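You operate a simulated robot arm through the tools that you are given. There is no shell and no other tool.

You are at the controls of a simulated robot arm. One attempt, no reset.

TASK
Move the yellow-band tube to the spindle, strip its roving off and stand it in the clean tube crate.
Fine: the suction valve is open while it strips and shut at the end. Set down upright: what you pick out. Where these are worked on the way, their far stop is far enough and under half their travel is too little: suction valve.

The check looks at the end state, three seconds after you hand in, the way a careful person would. Anything else that was tipped, shoved, dropped, spilled or broken makes it a failure.

THE ROBOT
A 6-joint arm with a two-finger parallel gripper, fixed in place. Base frame: the origin is on the floor under the middle of its stand, x ahead of it, y to its left, z up; the work surface is at about z = 0.78. Units: m, rad, N and s.
With the tool pointing down near the work surface it reaches from about 0.32 to 0.74 m from the base axis. Its first joint turns from -1.152 to 1.152 rad. Payload 2.45 kg.
The tool frame sits at the grasp point between the pads (the TCP): z along the fingers, y along the line on which they close. The tips reach 0.024 m beyond it. Largest opening 0.068 m; finger width 0.017, thickness 0.01; the body of the gripper, 0.04 by 0.07 m, starts 0.041 m behind the TCP.
Orientation is told as [roll, pitch, yaw] about the base's x, y, z axes, in that order, counted from this pose: with the fingers straight down and closing along the base's y, the tool's x points along the base's -x, its y along +y and its z along -z.

THE INTERFACE
- The arm moves only by the tool jog_arm. Its argument "motion" is a list of rows, each a list of 7 numbers: the turn, a rotation vector about the base's x, y, z in rad, then the shift along the base's x, y, z in cm, then the closure, from 0 (fully open) to 1 (shut). In form: [[wx, wy, wz, tx, ty, tz, jaw], ...]. A call has 1 to 20 rows; each row is the pose to reach, as a shift and turn from the pose commanded when the call began. Each row takes 0.2 s and may step no farther than 0.05 m and 0.15 rad from the row before; otherwise, or with a gripper value out of range, the whole call is refused. A pose out of reach is approached as far as the arm can. The call stops where the force on the tool passes 40 N (or 10 N more than at its start, if that is more) or the arm is blocked; 0.2 s more then pass. The fingers move at their own pace (about 0.108 m/s each) and stop on an object; they squeeze with about 42 N. The grip force told is the motor's: it shows also when the fingers shut on nothing. Time passes only in rows, and 0.2 s behind the last, so rows that repeat a pose let the fingers close. It gives the time, the measured TCP pose, the force on the tool (base axes), the opening and the grip force at its end, in the units of the frame above (readings bear some noise), with the torque about the TCP (base axes, N m) and any sound that the robot's microphone picked up.
- Cameras (640 x 400 px; columns grow to the right, rows downward): "scene" is fixed at [0.1759, 0.422, 1.464]; the picture's right is [-0.65, -0.76, 0.00], its down [-0.44, 0.37, -0.82] and it looks along [0.62, -0.53, -0.57] (base axes); focal length 215 px, centre (320, 200). "wrist" rides on the gripper at [0.084, 0.011, -0.075] in the tool frame; the picture's right is [-0.13, 0.99, 0.00], its down [-0.60, -0.08, -0.79] and it looks along [-0.79, -0.10, 0.61] (tool axes); focal length 251 px, centre (320, 200). There is no depth. A picture from a camera that has moved, and an enlarged one, comes with that camera's place and axes in the base frame and with its lens.
- get_image(camera): a new picture of that camera. The clock stands still meanwhile.
- close_up(camera, box): a new picture of the part [left, top, right, bottom] of that camera's present view, enlarged. The clock stands still meanwhile.
- close_job(): hands the job in; it is judged then, once.

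Nothing tells you positions but the pictures and the camera data. Unless the task says otherwise, let go and move clear before handing in.

The tools are called after ">>>" as name(argument=value, ...) on one line, values as JSON. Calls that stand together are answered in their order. jog_arm: Moves the arm, as the interface text tells. Its arguments: {"type":"object","properties":{"motion":{"type":"array"}},"required":["motion"]} The other tools are called the same way: get_image (camera) takes a picture; close_up (camera, box) takes an enlarged picture of a part of a camera's view; close_job () hands the job in.

At the start:

```text
time_s: 0.0
eef_pos: [0.5016, -0.0234, 1.3525]
tool_rot: [-0.001, -0.001, 0.001]
contact_force: [-0.6, 0.4, 0.2]
wrist_torque: [0.0, -0.03, 0.01]
finger_gap: 0.0683
finger_force: 0.0
```

scene: 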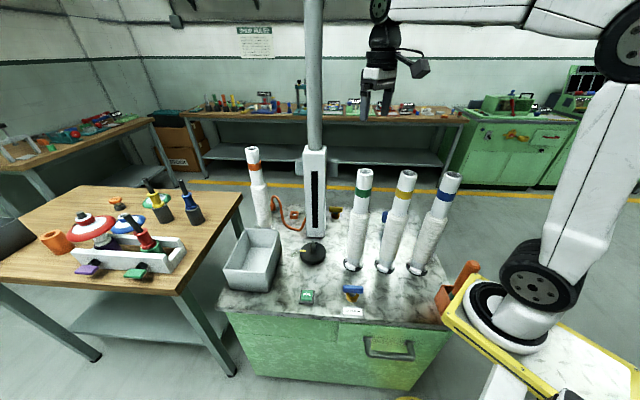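
wrist: 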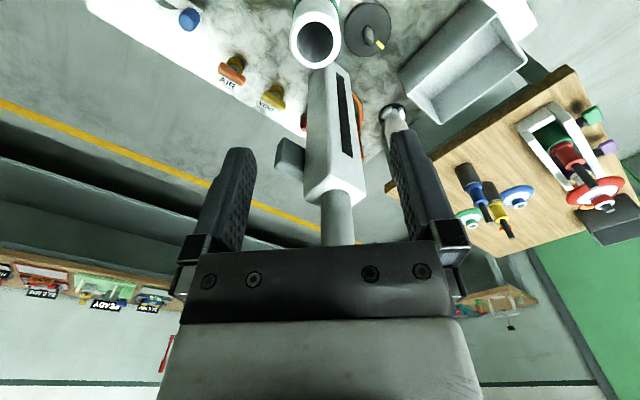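

I see a marble-topped green bench with four banded tubes, a spindle/stripper unit, a grey crate, and several valves. I'll take close-ups to work out where everything is before moving.

>>> close_up(camera="scene", box=[210, 140, 370, 320])

>>> close_up(camera="scene", box=[320, 150, 480, 330])

>>> close_up(camera="wrist", box=[150, 0, 530, 200])

>>> close_up(camera="scene", box=[270, 190, 380, 260])

```text
2.22 times, centred on (290, 230) of scene
camera zoom: at [0.1759, 0.422, 1.464], right [-0.65, -0.76, 0.0], down [-0.44, 0.37, -0.82], along [0.62, -0.53, -0.57], focal length 479 px, centre (387, 133)
```

zoom: 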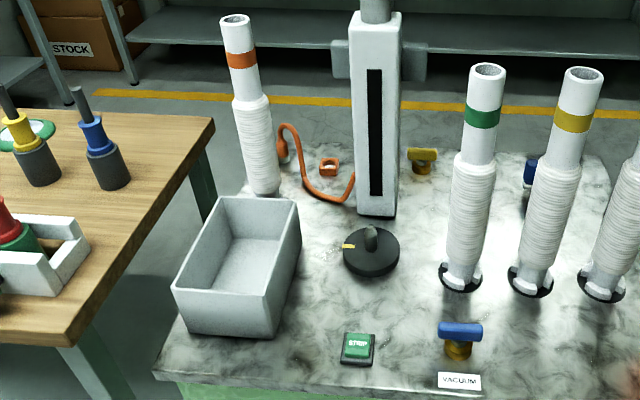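

```text
2.22 times, centred on (400, 240) of scene
camera zoom: at [0.1759, 0.422, 1.464], right [-0.65, -0.76, 0.0], down [-0.44, 0.37, -0.82], along [0.62, -0.53, -0.57], focal length 479 px, centre (142, 111)
```

zoom: 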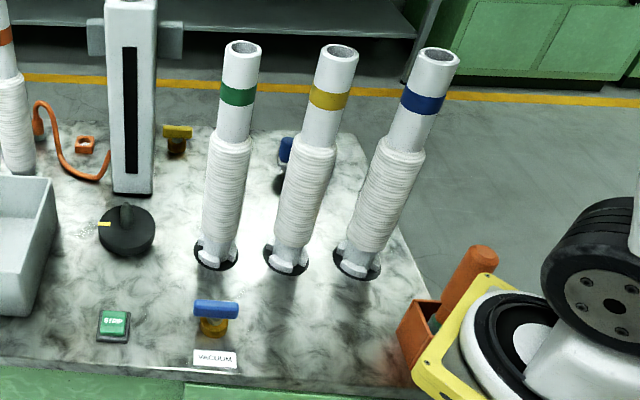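

```text
1.68 times, centred on (340, 100) of wrist
camera zoom: at [0.4193, -0.0119, 1.4249], right [0.13, 0.99, 0.0], down [0.6, -0.08, 0.79], along [0.79, -0.1, -0.61], focal length 424 px, centre (286, 368)
```

zoom: 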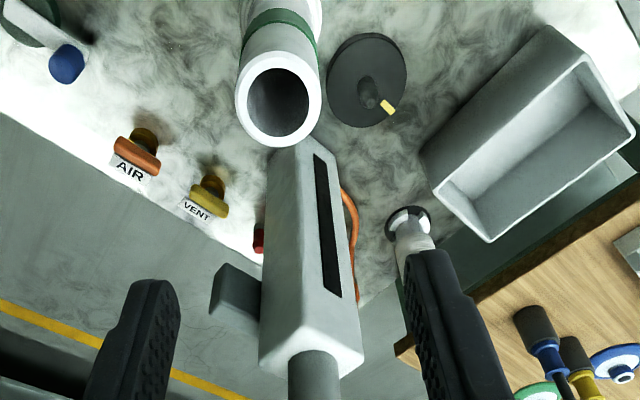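

```text
5.71 times, centred on (325, 225) of scene
camera zoom: at [0.1759, 0.422, 1.464], right [-0.65, -0.76, 0.0], down [-0.44, 0.37, -0.82], along [0.62, -0.53, -0.57], focal length 1231 px, centre (291, 57)
```

zoom: 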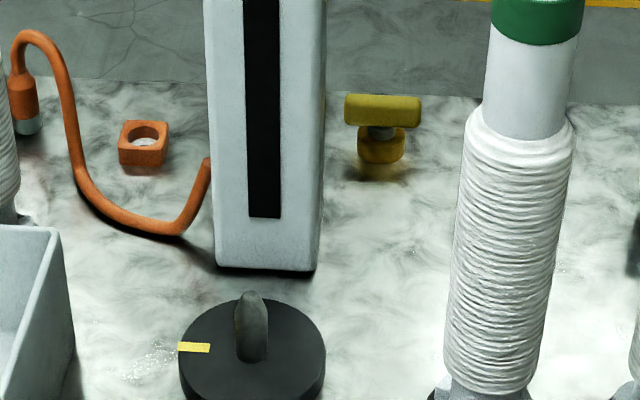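

The tubes are about 0.4 m tall, and the yellow one stands near (0.42, -0.11). The spindle disc is near (0.64, 0.06), the STRIP button near (0.51, 0.19) and the blue VACUUM valve near (0.41, 0.08). I'll zoom in on the labels and details next.

>>> close_up(camera="wrist", box=[150, 0, 310, 120])

>>> close_up(camera="wrist", box=[330, 0, 450, 80])

>>> close_up(camera="scene", box=[285, 230, 385, 330])

>>> close_up(camera="scene", box=[215, 215, 295, 300])

>>> close_up(camera="scene", box=[340, 160, 470, 290])

```text
3.33 times, centred on (230, 60) of wrist
camera zoom: at [0.4193, -0.0119, 1.4249], right [0.13, 0.99, 0.0], down [0.6, -0.08, 0.79], along [0.79, -0.1, -0.61], focal length 838 px, centre (620, 667)
```

zoom: 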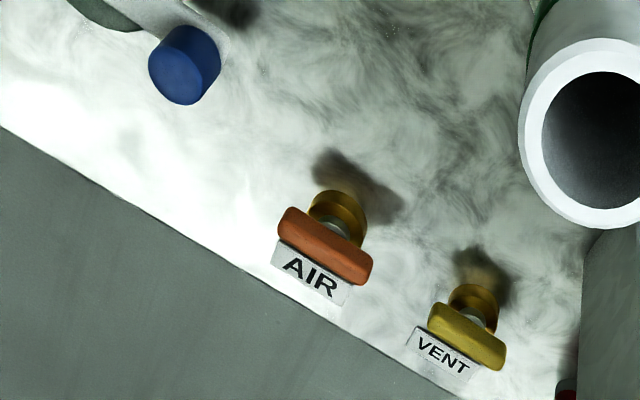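

```text
5.00 times, centred on (390, 40) of wrist
camera zoom: at [0.4193, -0.0119, 1.4249], right [0.13, 0.99, 0.0], down [0.6, -0.08, 0.79], along [0.79, -0.1, -0.61], focal length 1257 px, centre (-30, 1000)
```

zoom: 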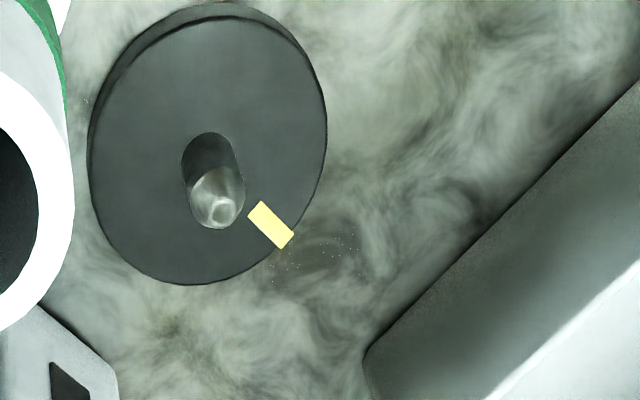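

```text
4.00 times, centred on (335, 280) of scene
camera zoom: at [0.1759, 0.422, 1.464], right [-0.65, -0.76, 0.0], down [-0.44, 0.37, -0.82], along [0.62, -0.53, -0.57], focal length 861 px, centre (260, -120)
```

zoom: 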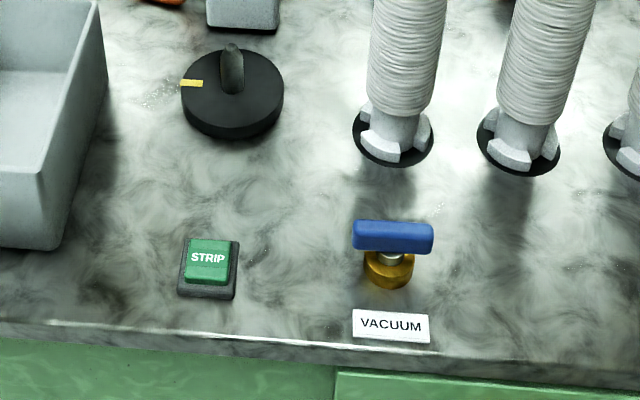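

```text
4.71 times, centred on (255, 258) of scene
camera zoom: at [0.1759, 0.422, 1.464], right [-0.65, -0.76, 0.0], down [-0.44, 0.37, -0.82], along [0.62, -0.53, -0.57], focal length 1014 px, centre (626, -71)
```

zoom: 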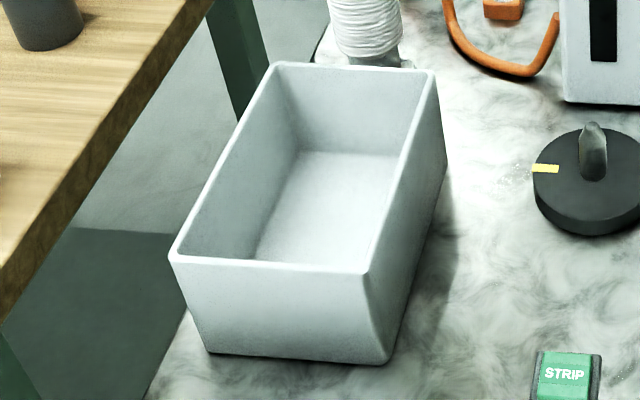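

```text
3.08 times, centred on (405, 225) of scene
camera zoom: at [0.1759, 0.422, 1.464], right [-0.65, -0.76, 0.0], down [-0.44, 0.37, -0.82], along [0.62, -0.53, -0.57], focal length 663 px, centre (58, 123)
```

zoom: 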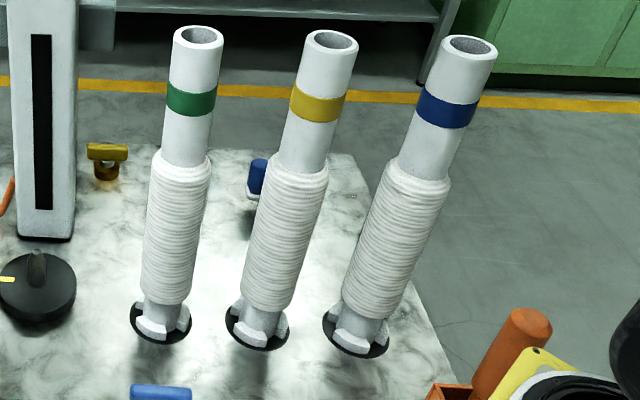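

I read the layout as follows: the tubes sit in pronged holders, the black disc with a pin is the spindle, and the slotted column is the suction nozzle. Next I'll move at the current safe height to above the yellow tube, to measure its top with the wrist camera.

>>> jog_arm(motion=[[0, 0, 0, -2.8, -3, 0, 0], [0, 0, 0, -5.6, -6, 0, 0], [0, 0, 0, -8.3, -8.8, 0, 0], [0, 0, 0, -8.3, -8.8, 0, 0]])

>>> get_image(camera="wrist")

>>> get_image(camera="scene")

```text
time_s: 1.0
eef_pos: [0.4194, -0.1112, 1.3511]
tool_rot: [0.001, -0.002, 0.0]
contact_force: [-0.2, -1.0, 0.6]
wrist_torque: [0.02, 0.01, 0.02]
finger_gap: 0.0681
finger_force: 0.1
```

```text
taken
camera wrist: at [0.3365, -0.1007, 1.425], right [0.13, 0.99, 0.0], down [0.6, -0.08, 0.79], along [0.79, -0.1, -0.61], focal length 251 px, centre (320, 200)
```

wrist: 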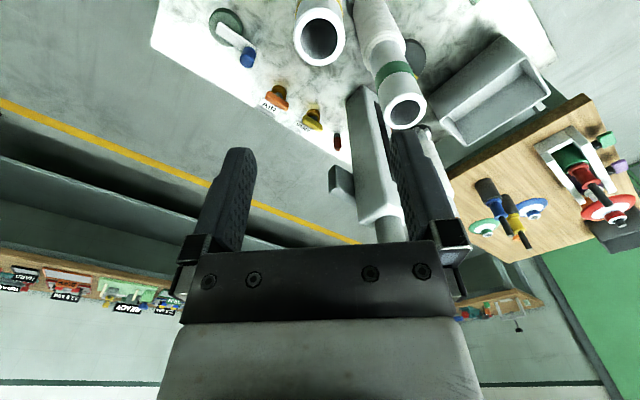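

```text
taken
```

scene: 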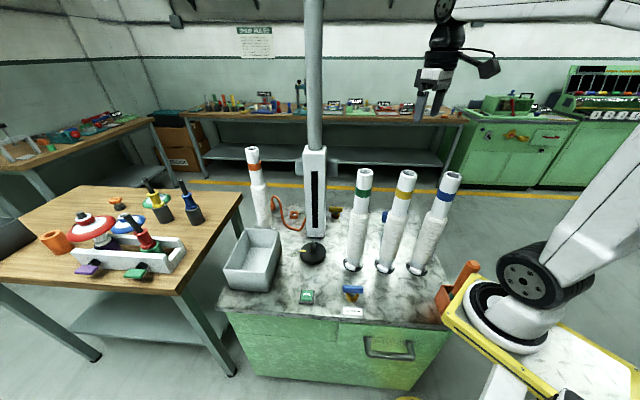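

The yellow tube's top centres at about (0.422, -0.111, 1.187), under the gripper. I'll descend to just above it and check alignment before grasping.

>>> jog_arm(motion=[[0, 0, 0, 0.2, 0, -3, 0], [0, 0, 0, 0.2, 0, -6, 0], [0, 0, 0, 0.2, 0, -9, 0], [0, 0, 0, 0.2, 0, -11, 0], [0, 0, 0, 0.2, 0, -11, 0]])

>>> get_image(camera="wrist")

>>> close_up(camera="scene", box=[330, 80, 500, 300])

```text
time_s: 2.2
eef_pos: [0.4203, -0.1112, 1.2405]
tool_rot: [0.0, -0.001, 0.0]
contact_force: [-0.2, -0.5, 0.4]
wrist_torque: [-0.05, 0.01, 0.01]
finger_gap: 0.0681
finger_force: 0.1
```

```text
taken
camera wrist: at [0.3385, -0.0996, 1.3142], right [0.13, 0.99, 0.0], down [0.6, -0.08, 0.79], along [0.79, -0.1, -0.61], focal length 251 px, centre (320, 200)
```

wrist: 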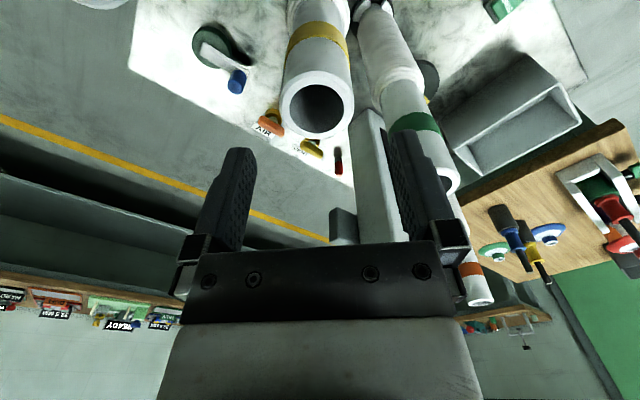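

```text
1.82 times, centred on (415, 190) of scene
camera zoom: at [0.1759, 0.422, 1.464], right [-0.65, -0.76, 0.0], down [-0.44, 0.37, -0.82], along [0.62, -0.53, -0.57], focal length 392 px, centre (147, 218)
```

zoom: 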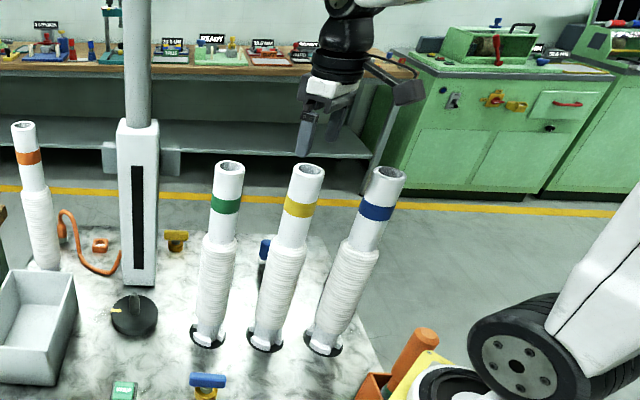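

The gripper is centred over the tube, whose top is at about z = 1.18. I'll descend so the pads straddle the bare top section, then check before closing.

>>> jog_arm(motion=[[0, 0, 0, 0.15, -0.05, -2.5, 0], [0, 0, 0, 0.15, -0.05, -5, 0], [0, 0, 0, 0.15, -0.05, -7, 0], [0, 0, 0, 0.15, -0.05, -8.7, 0], [0, 0, 0, 0.15, -0.05, -8.7, 0]])

>>> get_image(camera="wrist")

>>> close_up(camera="scene", box=[350, 100, 470, 220])

```text
time_s: 3.4
eef_pos: [0.4225, -0.1114, 1.1538]
tool_rot: [0.0, -0.001, 0.001]
contact_force: [0.3, 0.3, -0.2]
wrist_torque: [0.01, 0.01, 0.0]
finger_gap: 0.0682
finger_force: 0.0
```

```text
taken
camera wrist: at [0.3399, -0.1008, 1.2282], right [0.13, 0.99, 0.0], down [0.6, -0.08, 0.79], along [0.79, -0.1, -0.61], focal length 251 px, centre (320, 200)
```

wrist: 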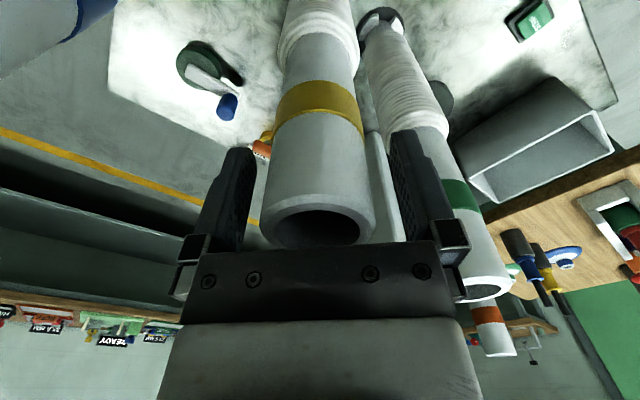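

```text
3.33 times, centred on (410, 160) of scene
camera zoom: at [0.1759, 0.422, 1.464], right [-0.65, -0.76, 0.0], down [-0.44, 0.37, -0.82], along [0.62, -0.53, -0.57], focal length 718 px, centre (20, 333)
```

zoom: 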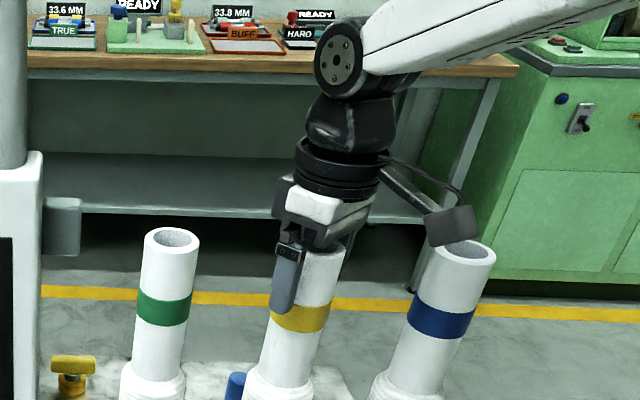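

The pads straddle the bare upper part of the tube, centred. Now I'll close the gripper.

>>> jog_arm(motion=[[0, 0, 0, 0, 0, 0, 1], [0, 0, 0, 0, 0, 0, 1], [0, 0, 0, 0, 0, 0, 1], [0, 0, 0, 0, 0, 0, 1]])

>>> get_image(camera="wrist")

```text
time_s: 4.4
eef_pos: [0.4233, -0.1121, 1.1558]
tool_rot: [0.0, -0.002, 0.0]
contact_force: [-0.2, 0.2, 0.2]
wrist_torque: [-0.02, 0.03, -0.02]
finger_gap: 0.0452
finger_force: 41.9
```

```text
taken
camera wrist: at [0.3399, -0.1008, 1.2285], right [0.13, 0.99, 0.0], down [0.6, -0.08, 0.79], along [0.79, -0.1, -0.61], focal length 251 px, centre (320, 200)
```

wrist: 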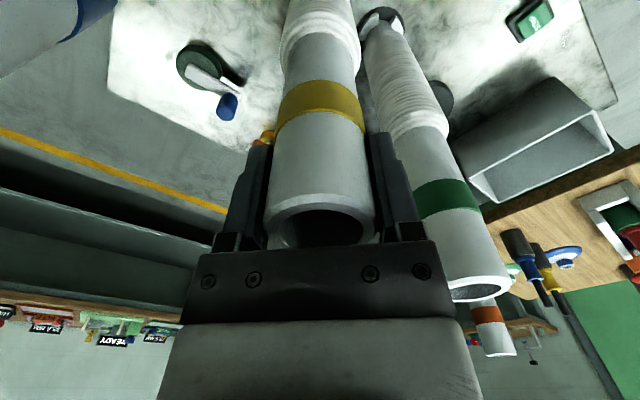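

The tube is gripped, with a 45 mm gap and full grip force. I'll lift it slowly straight up and watch the forces.

>>> jog_arm(motion=[[0, 0, 0, 0, 0, 1, 1], [0, 0, 0, 0, 0, 2, 1], [0, 0, 0, 0, 0, 3.5, 1], [0, 0, 0, 0, 0, 5, 1], [0, 0, 0, 0, 0, 5, 1]])

>>> get_image(camera="scene")

>>> get_image(camera="wrist")

```text
time_s: 5.6
eef_pos: [0.4227, -0.1115, 1.2036]
tool_rot: [0.002, -0.002, 0.0]
contact_force: [0.5, 0.2, -1.0]
wrist_torque: [0.0, -0.03, 0.02]
finger_gap: 0.045
finger_force: 42.0
```

```text
taken
```

scene: 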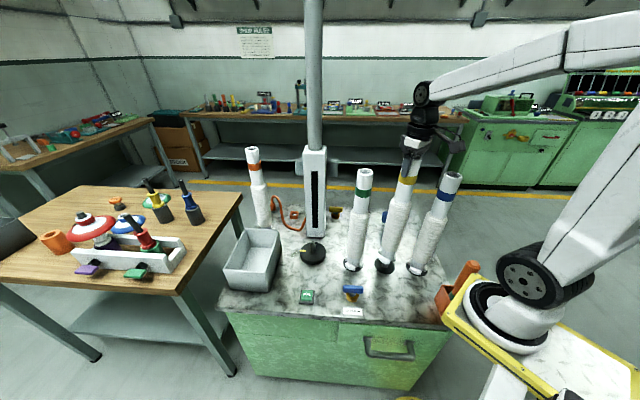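

```text
taken
camera wrist: at [0.3399, -0.1005, 1.2782], right [0.13, 0.99, 0.0], down [0.6, -0.08, 0.79], along [0.79, -0.1, -0.61], focal length 251 px, centre (320, 200)
```

wrist: 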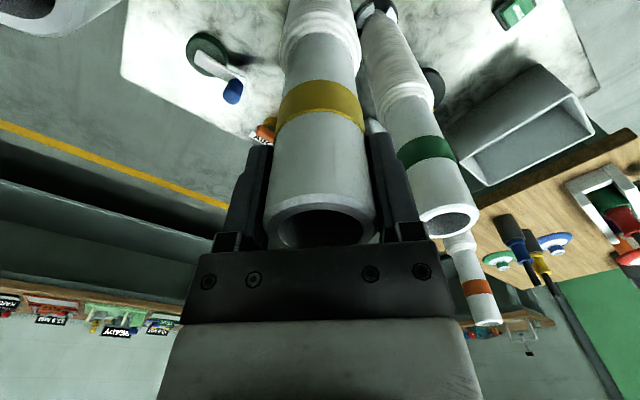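

The tube is rising cleanly out of its holder. I'll lift another 8 cm and look at its lower end.

>>> jog_arm(motion=[[0, 0, 0, 0, 0, 2.5, 1], [0, 0, 0, 0, 0, 5, 1], [0, 0, 0, 0, 0, 8, 1], [0, 0, 0, 0, 0, 8, 1]])

>>> close_up(camera="scene", box=[330, 120, 490, 300])

>>> close_up(camera="scene", box=[340, 220, 440, 290])

```text
time_s: 6.6
eef_pos: [0.4227, -0.1117, 1.2855]
tool_rot: [0.0, -0.002, 0.0]
contact_force: [-0.6, -0.3, -2.5]
wrist_torque: [-0.01, 0.03, -0.02]
finger_gap: 0.0452
finger_force: 42.3
```

```text
2.22 times, centred on (410, 210) of scene
camera zoom: at [0.176, 0.422, 1.464], right [-0.65, -0.76, 0.0], down [-0.44, 0.37, -0.82], along [0.62, -0.53, -0.57], focal length 479 px, centre (120, 178)
```

zoom: 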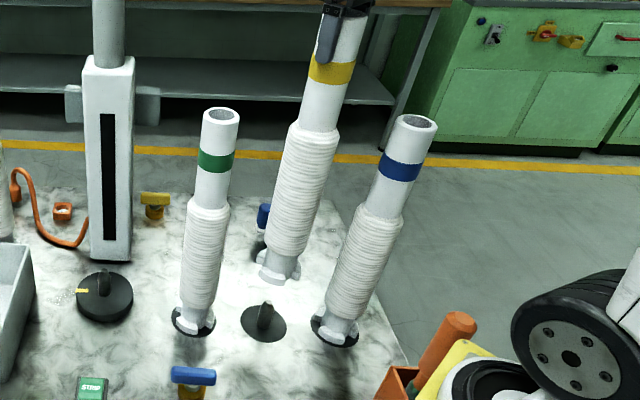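

```text
5.71 times, centred on (390, 255) of scene
camera zoom: at [0.176, 0.422, 1.464], right [-0.65, -0.76, 0.0], down [-0.44, 0.37, -0.82], along [0.62, -0.53, -0.57], focal length 1231 px, centre (-80, -114)
```

zoom: 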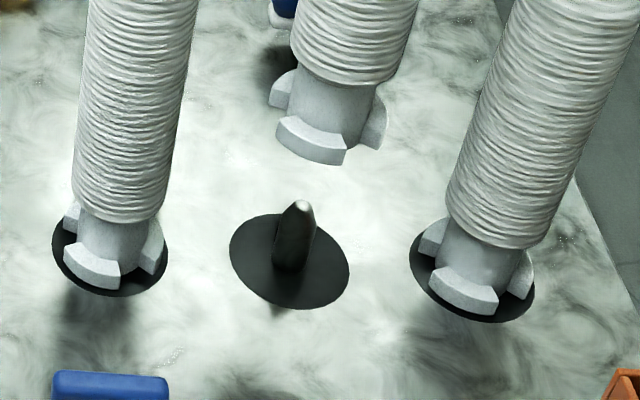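

The tube has a flange with lobes and gaps at its base, and the spindle disc has a yellow feature that could be a drive key fitting one of those gaps. I'll zoom in on both.

>>> close_up(camera="scene", box=[375, 225, 405, 250])

>>> close_up(camera="scene", box=[295, 235, 335, 270])

>>> close_up(camera="scene", box=[340, 250, 370, 275])

>>> close_up(camera="scene", box=[405, 255, 435, 280])

```text
16.00 times, centred on (390, 238) of scene
camera zoom: at [0.176, 0.422, 1.464], right [-0.65, -0.76, 0.0], down [-0.44, 0.37, -0.82], along [0.62, -0.53, -0.57], focal length 3446 px, centre (-800, -400)
```

zoom: 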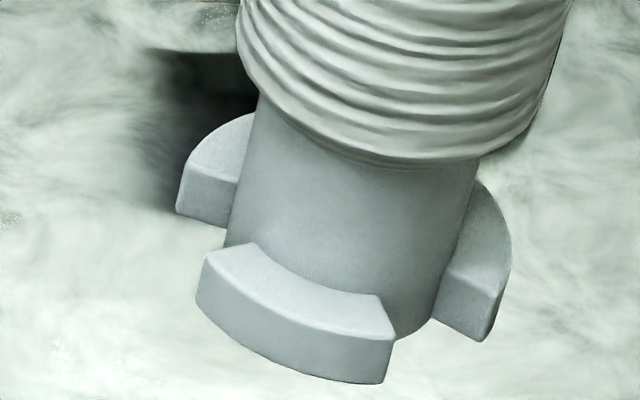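

```text
11.43 times, centred on (315, 252) of scene
camera zoom: at [0.176, 0.422, 1.464], right [-0.65, -0.76, 0.0], down [-0.44, 0.37, -0.82], along [0.62, -0.53, -0.57], focal length 2461 px, centre (377, -400)
```

zoom: 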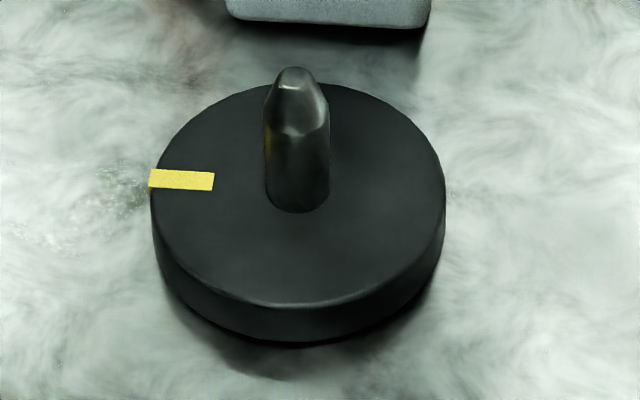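

```text
16.00 times, centred on (355, 262) of scene
camera zoom: at [0.176, 0.422, 1.464], right [-0.65, -0.76, 0.0], down [-0.44, 0.37, -0.82], along [0.62, -0.53, -0.57], focal length 3446 px, centre (-240, -800)
```

zoom: 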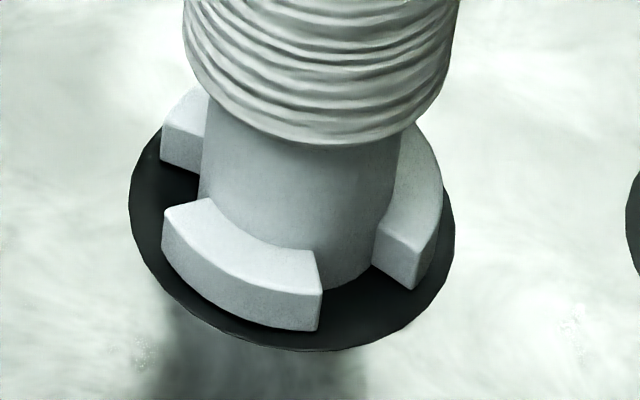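

```text
16.00 times, centred on (420, 268) of scene
camera zoom: at [0.176, 0.422, 1.464], right [-0.65, -0.76, 0.0], down [-0.44, 0.37, -0.82], along [0.62, -0.53, -0.57], focal length 3446 px, centre (-1280, -880)
```

zoom: 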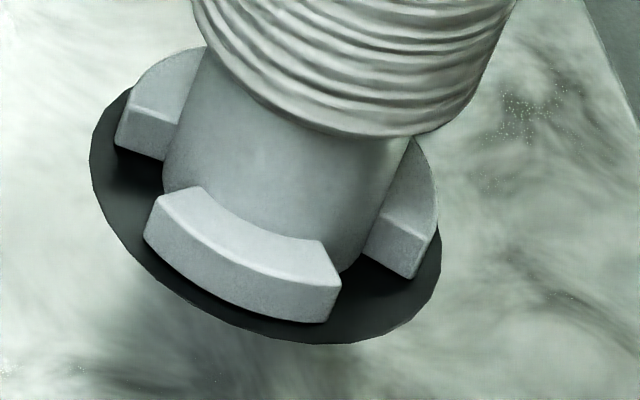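

The flange has three lobes. One gap points roughly at the same bearing, about 45°, as the spindle's yellow mark, so keeping the current yaw suits both. I'll carry the tube around the near side of the green tube, clear of the valve, and then measure the spindle again.

>>> jog_arm(motion=[[0, 0, 0, -1.8, 1.9, 0, 1], [0, 0, 0, -3.7, 3.8, 0, 1], [0, 0, 0, -5.5, 5.7, 0, 1], [0, 0, 0, -5, 8.2, 0, 1], [0, 0, 0, -4.2, 10.8, 0, 1], [0, 0, 0, -3.3, 13.5, 0, 1], [0, 0, 0, -2.3, 16.2, 0, 1], [0, 0, 0, -0.3, 18.3, 0, 1], [0, 0, 0, 2, 20, 0, 1], [0, 0, 0, 4.5, 21.5, 0, 1], [0, 0, 0, 7.5, 22.5, 0, 1], [0, 0, 0, 7.5, 22.5, 0, 1]])

>>> get_image(camera="scene")

>>> get_image(camera="wrist")

```text
time_s: 9.2
eef_pos: [0.4988, 0.113, 1.2846]
tool_rot: [-0.001, 0.001, 0.0]
contact_force: [0.1, -0.7, -1.8]
wrist_torque: [-0.01, -0.02, 0.01]
finger_gap: 0.0453
finger_force: 41.9
out of reach, approached as far as the arm can: row 3, 4, 5
```

```text
taken
```

scene: 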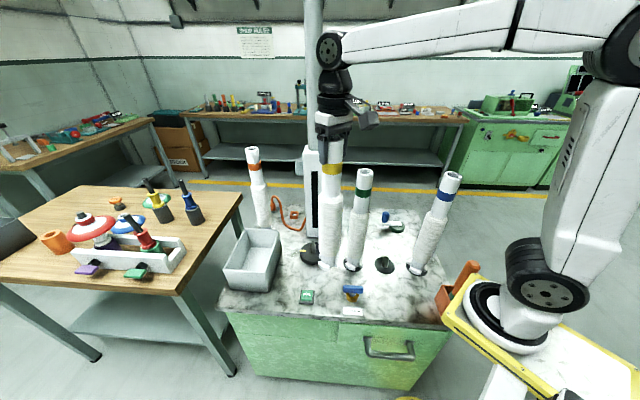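

```text
taken
camera wrist: at [0.4151, 0.1247, 1.3578], right [0.13, 0.99, 0.0], down [0.6, -0.08, 0.79], along [0.79, -0.1, -0.61], focal length 251 px, centre (320, 200)
```

wrist: 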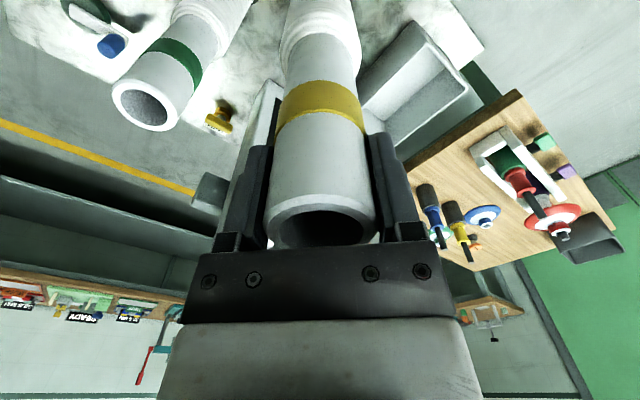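

The tube is now at (0.50, 0.11). I'll shift it left a bit so the wrist camera can see the spindle past the tube, and measure the spindle.

>>> jog_arm(motion=[[0, 0, 0, 0, 2.5, 1, 1], [0, 0, 0, 0, 5, 2, 1], [0, 0, 0, 0, 8, 2, 1], [0, 0, 0, 0, 8, 2, 1]])

>>> get_image(camera="wrist")

>>> close_up(camera="wrist", box=[200, 0, 300, 80])

>>> close_up(camera="scene", box=[270, 200, 370, 290])

```text
time_s: 10.2
eef_pos: [0.4972, 0.1934, 1.3037]
tool_rot: [0.002, -0.001, 0.0]
contact_force: [0.4, 0.3, -1.7]
wrist_torque: [0.03, 0.02, -0.02]
finger_gap: 0.0449
finger_force: 42.3
```

```text
taken
camera wrist: at [0.4148, 0.2044, 1.3773], right [0.13, 0.99, 0.0], down [0.6, -0.08, 0.79], along [0.79, -0.1, -0.61], focal length 251 px, centre (320, 200)
```

wrist: 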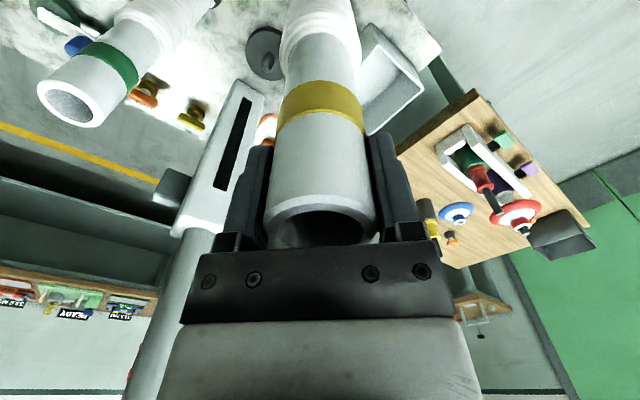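

```text
5.00 times, centred on (250, 40) of wrist
camera zoom: at [0.4148, 0.2044, 1.3773], right [0.13, 0.99, 0.0], down [0.6, -0.08, 0.79], along [0.79, -0.1, -0.61], focal length 1257 px, centre (670, 1000)
```

zoom: 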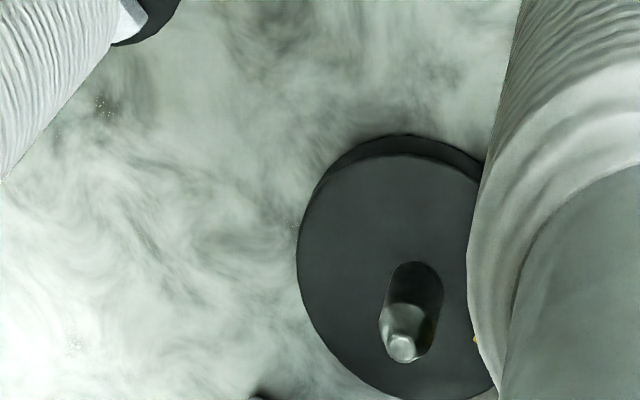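

```text
4.44 times, centred on (320, 245) of scene
camera zoom: at [0.176, 0.4221, 1.464], right [-0.65, -0.76, 0.0], down [-0.44, 0.37, -0.82], along [0.62, -0.53, -0.57], focal length 957 px, centre (320, 0)
```

zoom: 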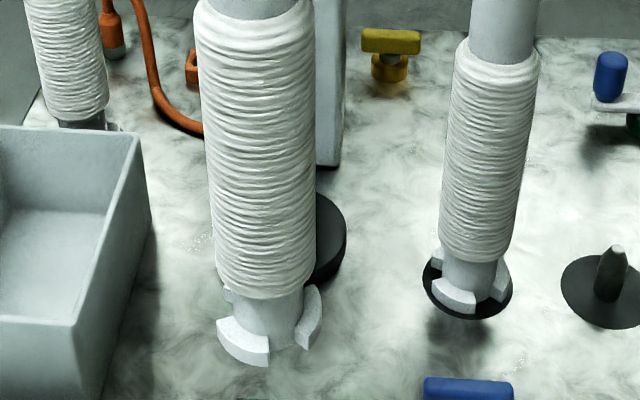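

The spindle pin works out at about (0.640, 0.063), with its tip near z = 0.857 and the mark at a bearing of about 42°. I'll zoom in on the held flange to confirm its base height and lobe angles.

>>> close_up(camera="scene", box=[290, 260, 330, 290])

>>> close_up(camera="scene", box=[280, 90, 380, 190])

```text
13.33 times, centred on (310, 275) of scene
camera zoom: at [0.176, 0.4221, 1.464], right [-0.65, -0.76, 0.0], down [-0.44, 0.37, -0.82], along [0.62, -0.53, -0.57], focal length 2872 px, centre (453, -800)
```

zoom: 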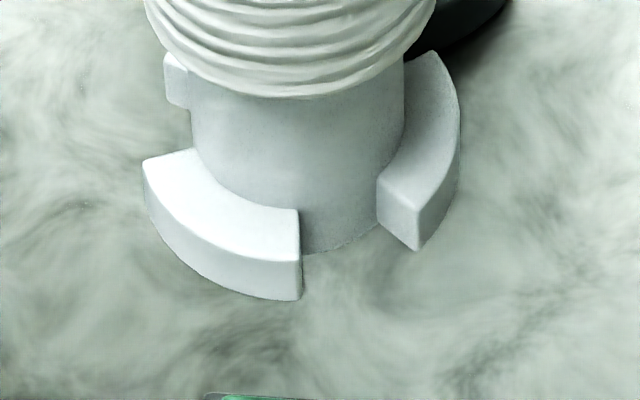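

```text
4.00 times, centred on (330, 140) of scene
camera zoom: at [0.176, 0.4221, 1.464], right [-0.65, -0.76, 0.0], down [-0.44, 0.37, -0.82], along [0.62, -0.53, -0.57], focal length 861 px, centre (280, 440)
```

zoom: 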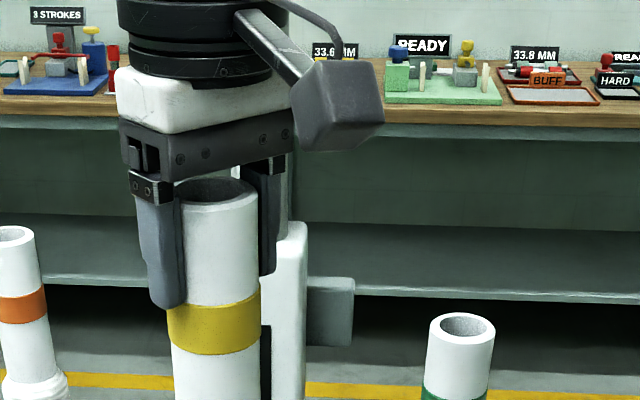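

The flange gap sits at about 47° and the spindle mark at about 42°, so I'll turn the tube by -0.08 rad and carry it over the spindle at the current height. Then I'll check alignment in the scene view.

>>> jog_arm(motion=[[0, 0, -0.015, 2.4, -2.2, 0, 1], [0, 0, -0.03, 4.8, -4.4, 0, 1], [0, 0, -0.045, 7.2, -6.6, 0, 1], [0, 0, -0.06, 9.6, -8.8, 0, 1], [0, 0, -0.08, 12, -11, 0, 1], [0, 0, -0.08, 14.3, -13, 0, 1], [0, 0, -0.08, 14.3, -13, 0, 1], [0, 0, -0.08, 14.3, -13, 0, 1]])

>>> close_up(camera="scene", box=[280, 190, 360, 270])

>>> get_image(camera="scene")

>>> get_image(camera="wrist")

```text
time_s: 12.0
eef_pos: [0.6411, 0.0645, 1.303]
tool_rot: [-0.001, -0.003, -0.08]
contact_force: [-1.0, -0.5, -1.6]
wrist_torque: [-0.04, -0.01, -0.02]
finger_gap: 0.0454
finger_force: 42.2
```

```text
5.00 times, centred on (320, 230) of scene
camera zoom: at [0.176, 0.422, 1.464], right [-0.65, -0.76, 0.0], down [-0.44, 0.37, -0.82], along [0.62, -0.53, -0.57], focal length 1077 px, centre (320, 50)
```

zoom: 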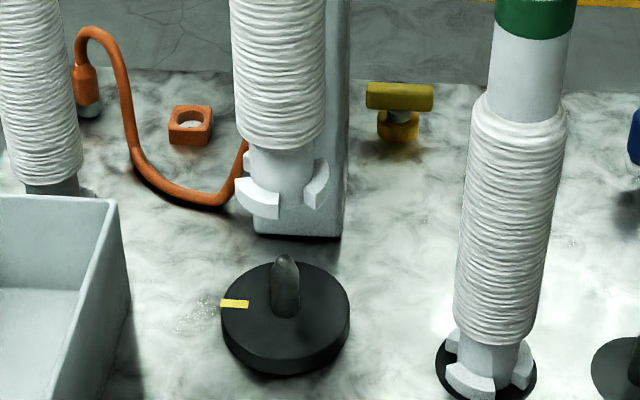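

```text
taken
```

scene: 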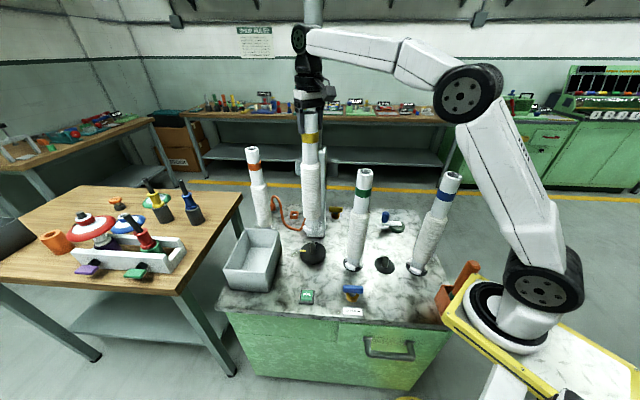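

```text
taken
camera wrist: at [0.5593, 0.0818, 1.3772], right [0.21, 0.98, 0.0], down [0.59, -0.13, 0.79], along [0.78, -0.16, -0.61], focal length 251 px, centre (320, 200)
```

wrist: 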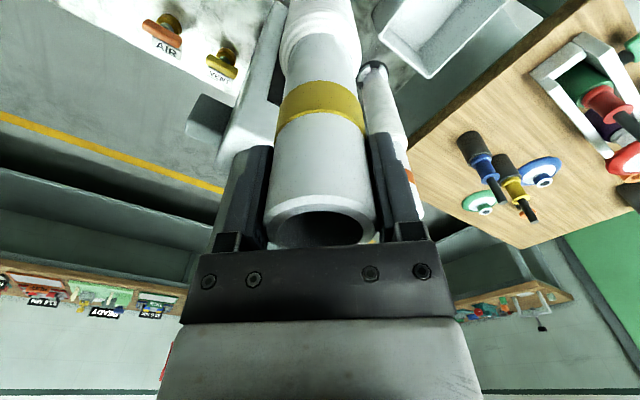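

The tube is hovering above the spindle. I'll zoom in tightly on the flange and pin to compare their axes.

>>> close_up(camera="scene", box=[295, 210, 335, 240])

>>> close_up(camera="scene", box=[290, 235, 335, 270])

```text
13.33 times, centred on (315, 225) of scene
camera zoom: at [0.176, 0.422, 1.464], right [-0.65, -0.76, 0.0], down [-0.44, 0.37, -0.82], along [0.62, -0.53, -0.57], focal length 2872 px, centre (387, -133)
```

zoom: 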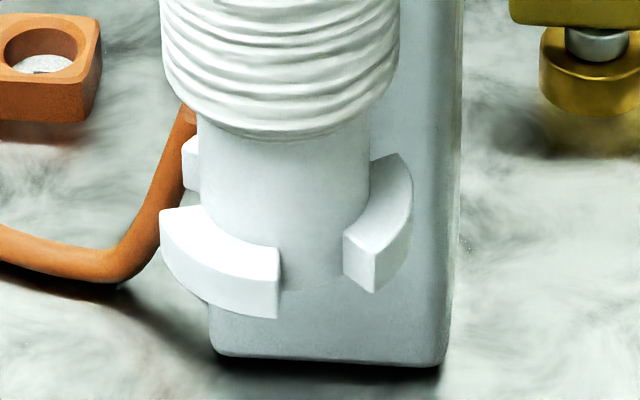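

```text
11.43 times, centred on (312, 252) of scene
camera zoom: at [0.176, 0.422, 1.464], right [-0.65, -0.76, 0.0], down [-0.44, 0.37, -0.82], along [0.62, -0.53, -0.57], focal length 2461 px, centre (406, -400)
```

zoom: 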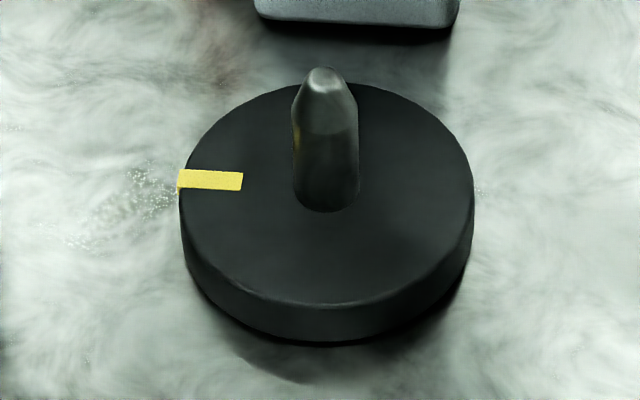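

The tube and pin axes line up laterally to within a millimetre, and depth estimates agree to about 3 mm, well inside the bore clearance. I'll lower until the flange is just above the pin tip and look again.

>>> jog_arm(motion=[[0, 0, 0, 0.1, -0.1, -2.5, 1], [0, 0, 0, 0.1, -0.1, -5, 1], [0, 0, 0, 0.1, -0.1, -7, 1], [0, 0, 0, 0.1, -0.1, -7, 1]])

>>> close_up(camera="scene", box=[290, 225, 340, 270])

```text
time_s: 13.0
eef_pos: [0.6413, 0.0635, 1.2333]
tool_rot: [0.0, -0.004, -0.081]
contact_force: [-0.4, -1.0, -2.0]
wrist_torque: [-0.02, -0.01, -0.01]
finger_gap: 0.0448
finger_force: 42.1
```

```text
8.89 times, centred on (315, 248) of scene
camera zoom: at [0.176, 0.422, 1.464], right [-0.65, -0.76, 0.0], down [-0.44, 0.37, -0.82], along [0.62, -0.53, -0.57], focal length 1914 px, centre (364, -222)
```

zoom: 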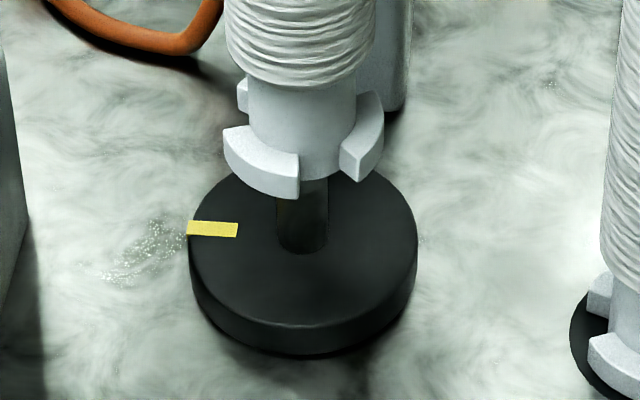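

The pin tip is now hidden behind the flange as expected, and the flange gap faces the yellow mark. I'll lower a few centimetres in small steps and watch the force.

>>> jog_arm(motion=[[0, 0, 0, 0, 0, -0.7, 1], [0, 0, 0, 0, 0, -1.4, 1], [0, 0, 0, 0, 0, -2.1, 1], [0, 0, 0, 0, 0, -2.8, 1], [0, 0, 0, 0, 0, -3.2, 1]])

>>> close_up(camera="scene", box=[290, 225, 340, 270])

```text
time_s: 14.2
eef_pos: [0.6412, 0.0622, 1.2012]
tool_rot: [0.0, -0.001, -0.079]
contact_force: [0.1, 0.8, -1.7]
wrist_torque: [-0.01, 0.01, -0.01]
finger_gap: 0.0451
finger_force: 41.9
```

```text
8.89 times, centred on (315, 248) of scene
camera zoom: at [0.176, 0.422, 1.464], right [-0.65, -0.76, 0.0], down [-0.44, 0.37, -0.82], along [0.62, -0.53, -0.57], focal length 1914 px, centre (364, -222)
```

zoom: 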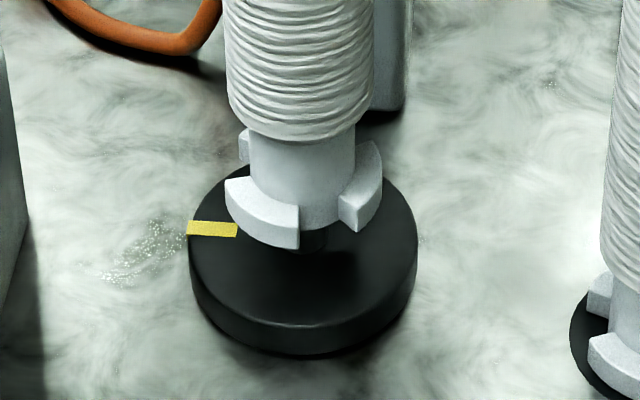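

The pin is inside the bore with no contact force. I'll continue in small steps down to the disc.

>>> jog_arm(motion=[[0, 0, 0, 0, 0, -0.7, 1], [0, 0, 0, 0, 0, -1.4, 1], [0, 0, 0, 0, 0, -2.1, 1], [0, 0, 0, 0, 0, -2.4, 1]])

>>> close_up(camera="scene", box=[290, 225, 340, 270])

```text
time_s: 15.2
eef_pos: [0.6423, 0.0618, 1.1775]
tool_rot: [0.0, -0.002, -0.079]
contact_force: [0.1, 0.2, -2.2]
wrist_torque: [-0.02, 0.01, -0.01]
finger_gap: 0.0452
finger_force: 42.1
```

```text
8.89 times, centred on (315, 248) of scene
camera zoom: at [0.176, 0.422, 1.464], right [-0.65, -0.76, 0.0], down [-0.44, 0.37, -0.82], along [0.62, -0.53, -0.57], focal length 1914 px, centre (364, -222)
```

zoom: 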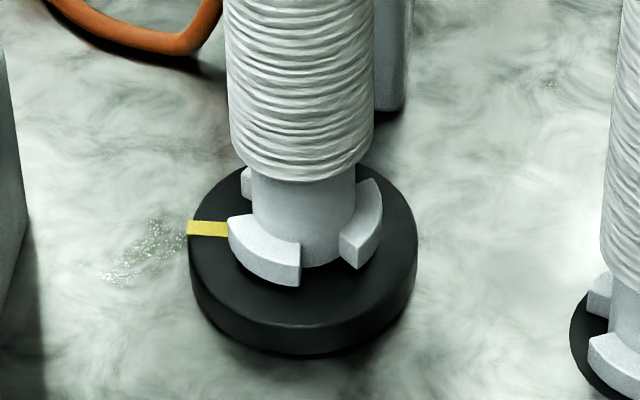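

The flange is about 5–8 mm above the disc. I'll ease down a few millimetres at a time until I feel contact.

>>> jog_arm(motion=[[0, 0, 0, 0, 0, -0.2, 1], [0, 0, 0, 0, 0, -0.4, 1], [0, 0, 0, 0, 0, -0.4, 1]])

>>> close_up(camera="scene", box=[290, 225, 340, 270])

```text
time_s: 16.0
eef_pos: [0.6427, 0.0613, 1.1742]
tool_rot: [-0.002, 0.0, -0.08]
contact_force: [1.4, -1.0, -0.6]
wrist_torque: [-0.09, 0.03, 0.02]
finger_gap: 0.0451
finger_force: 42.3
```

```text
8.89 times, centred on (315, 248) of scene
camera zoom: at [0.1759, 0.422, 1.464], right [-0.65, -0.76, 0.0], down [-0.44, 0.37, -0.82], along [0.62, -0.53, -0.57], focal length 1914 px, centre (364, -222)
```

zoom: 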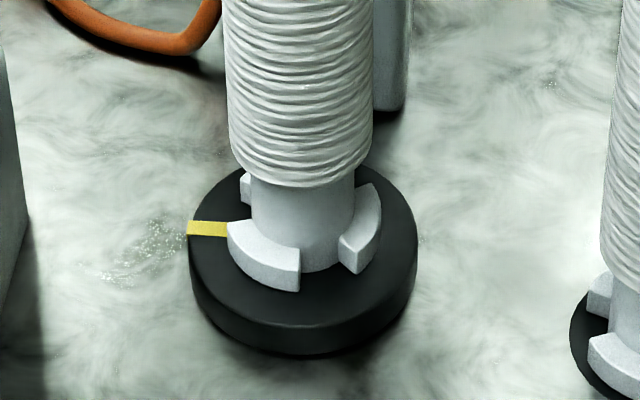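

There's a slight change in force, so contact may be beginning. I'll ease down another 2–3 mm.

>>> jog_arm(motion=[[0, 0, 0, 0, 0, -0.1, 1], [0, 0, 0, 0, 0, -0.2, 1], [0, 0, 0, 0, 0, -0.2, 1]])

>>> close_up(camera="scene", box=[298, 235, 332, 262])

```text
time_s: 16.8
eef_pos: [0.6413, 0.0636, 1.1734]
tool_rot: [0.003, -0.005, -0.079]
contact_force: [-1.4, -0.5, 18.4]
wrist_torque: [-0.29, 1.16, 0.0]
finger_gap: 0.0451
finger_force: 41.9
```

```text
14.81 times, centred on (315, 248) of scene
camera zoom: at [0.1755, 0.422, 1.4641], right [-0.65, -0.76, 0.0], down [-0.44, 0.37, -0.82], along [0.62, -0.53, -0.57], focal length 3190 px, centre (394, -518)
```

zoom: 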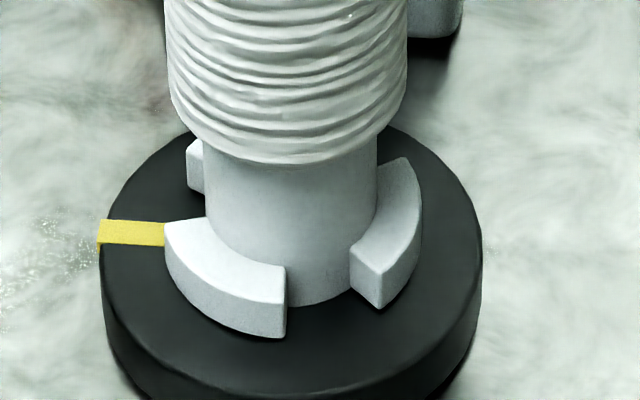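

The flange has landed on the disc, with about 18 N at contact. The yellow mark lies in the gap and not under a lobe. I'll relieve the press slightly before letting go.

>>> jog_arm(motion=[[0, 0, 0, 0, 0, 0.1, 1], [0, 0, 0, 0, 0, 0.12, 1]])

>>> get_image(camera="wrist")

```text
time_s: 17.4
eef_pos: [0.6426, 0.0624, 1.1733]
tool_rot: [0.001, -0.004, -0.08]
contact_force: [-0.4, 0.8, 16.0]
wrist_torque: [-0.25, 0.16, 0.0]
finger_gap: 0.045
finger_force: 42.3
```

```text
taken
camera wrist: at [0.5601, 0.0807, 1.2477], right [0.21, 0.98, 0.0], down [0.59, -0.13, 0.8], along [0.78, -0.16, -0.61], focal length 251 px, centre (320, 200)
```

wrist: 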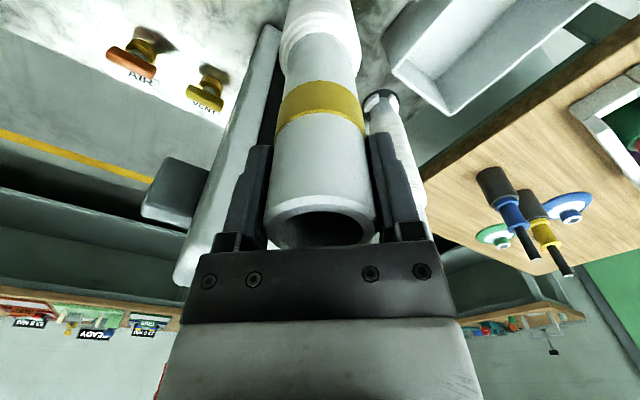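

Force is still about 16 N, so I'll back off another millimetre.

>>> jog_arm(motion=[[0, 0, 0, 0, 0, 0.08, 1], [0, 0, 0, 0, 0, 0.08, 1]])

```text
time_s: 18.0
eef_pos: [0.6416, 0.0624, 1.1749]
tool_rot: [0.001, -0.002, -0.081]
contact_force: [2.5, 1.1, 10.1]
wrist_torque: [0.12, -1.19, 0.02]
finger_gap: 0.0453
finger_force: 42.2
```

>>> jog_arm(motion=[[0, 0, 0, 0, 0, 0.06, 1], [0, 0, 0, 0, 0, 0.06, 1]])

>>> close_up(camera="scene", box=[298, 235, 332, 262])

```text
time_s: 18.6
eef_pos: [0.6416, 0.0616, 1.1742]
tool_rot: [0.001, -0.001, -0.08]
contact_force: [2.6, 0.4, 4.4]
wrist_torque: [-0.07, -1.1, 0.0]
finger_gap: 0.0453
finger_force: 41.5
```

```text
14.81 times, centred on (315, 248) of scene
camera zoom: at [0.1759, 0.422, 1.464], right [-0.65, -0.76, 0.0], down [-0.44, 0.37, -0.82], along [0.62, -0.53, -0.57], focal length 3190 px, centre (394, -518)
```

zoom: 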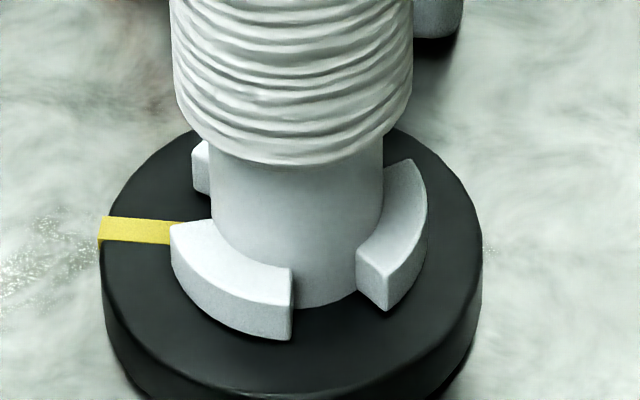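

The remaining sideways force of about 2.6 N suggests the bore touches one side of the pin. I'll shift 2 mm in +x to relieve it and see whether the force drops.

>>> jog_arm(motion=[[0, 0, 0, 0.1, 0, 0.03, 1], [0, 0, 0, 0.2, -0.05, 0.03, 1], [0, 0, 0, 0.2, -0.05, 0.03, 1]])

```text
time_s: 19.4
eef_pos: [0.6431, 0.0616, 1.1757]
tool_rot: [0.0, 0.002, -0.081]
contact_force: [-0.5, 0.2, 0.1]
wrist_torque: [-0.03, 0.02, -0.04]
finger_gap: 0.0452
finger_force: 41.8
```

Forces are now near zero and the tube rests on the disc. I'll open the fingers and check that it stands.

>>> jog_arm(motion=[[0, 0, 0, 0, 0, 0, 0.25], [0, 0, 0, 0, 0, 0, 0], [0, 0, 0, 0, 0, 0, 0], [0, 0, 0, 0, 0, 0, 0]])

>>> get_image(camera="wrist")

>>> close_up(camera="scene", box=[270, 80, 370, 280])

>>> close_up(camera="scene", box=[298, 235, 332, 262])

```text
time_s: 20.4
eef_pos: [0.6429, 0.0623, 1.1745]
tool_rot: [0.0, -0.001, -0.082]
contact_force: [-0.3, 0.7, 0.9]
wrist_torque: [0.01, -0.02, 0.0]
finger_gap: 0.0679
finger_force: 0.0
```

```text
taken
camera wrist: at [0.5618, 0.08, 1.2488], right [0.21, 0.98, 0.0], down [0.59, -0.13, 0.79], along [0.78, -0.16, -0.61], focal length 251 px, centre (320, 200)
```

wrist: 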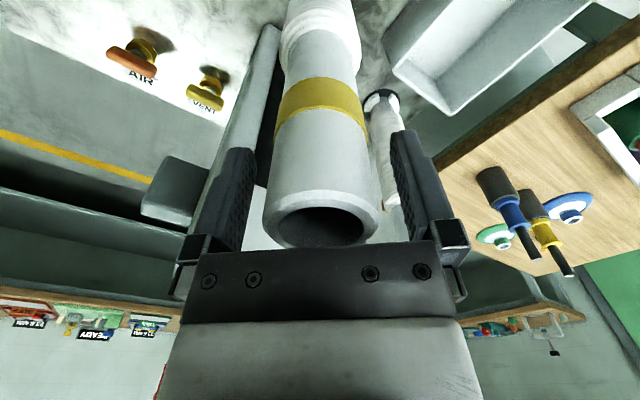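

```text
2.00 times, centred on (320, 180) of scene
camera zoom: at [0.1759, 0.422, 1.464], right [-0.65, -0.76, 0.0], down [-0.44, 0.37, -0.82], along [0.62, -0.53, -0.57], focal length 431 px, centre (320, 240)
```

zoom: 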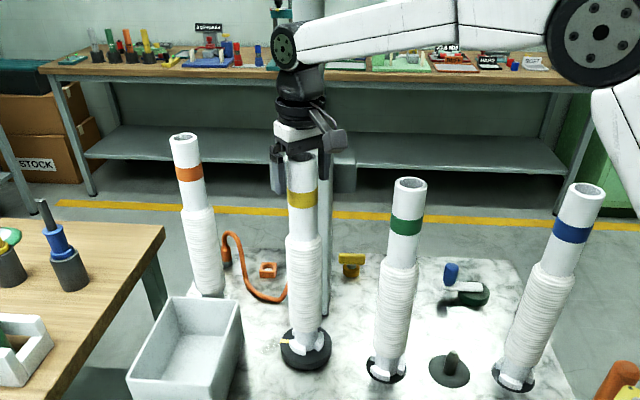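

```text
14.81 times, centred on (315, 248) of scene
camera zoom: at [0.1759, 0.422, 1.464], right [-0.65, -0.76, 0.0], down [-0.44, 0.37, -0.82], along [0.62, -0.53, -0.57], focal length 3190 px, centre (394, -518)
```

zoom: 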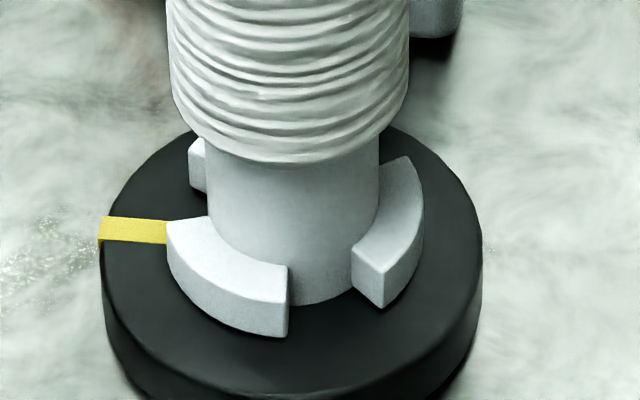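

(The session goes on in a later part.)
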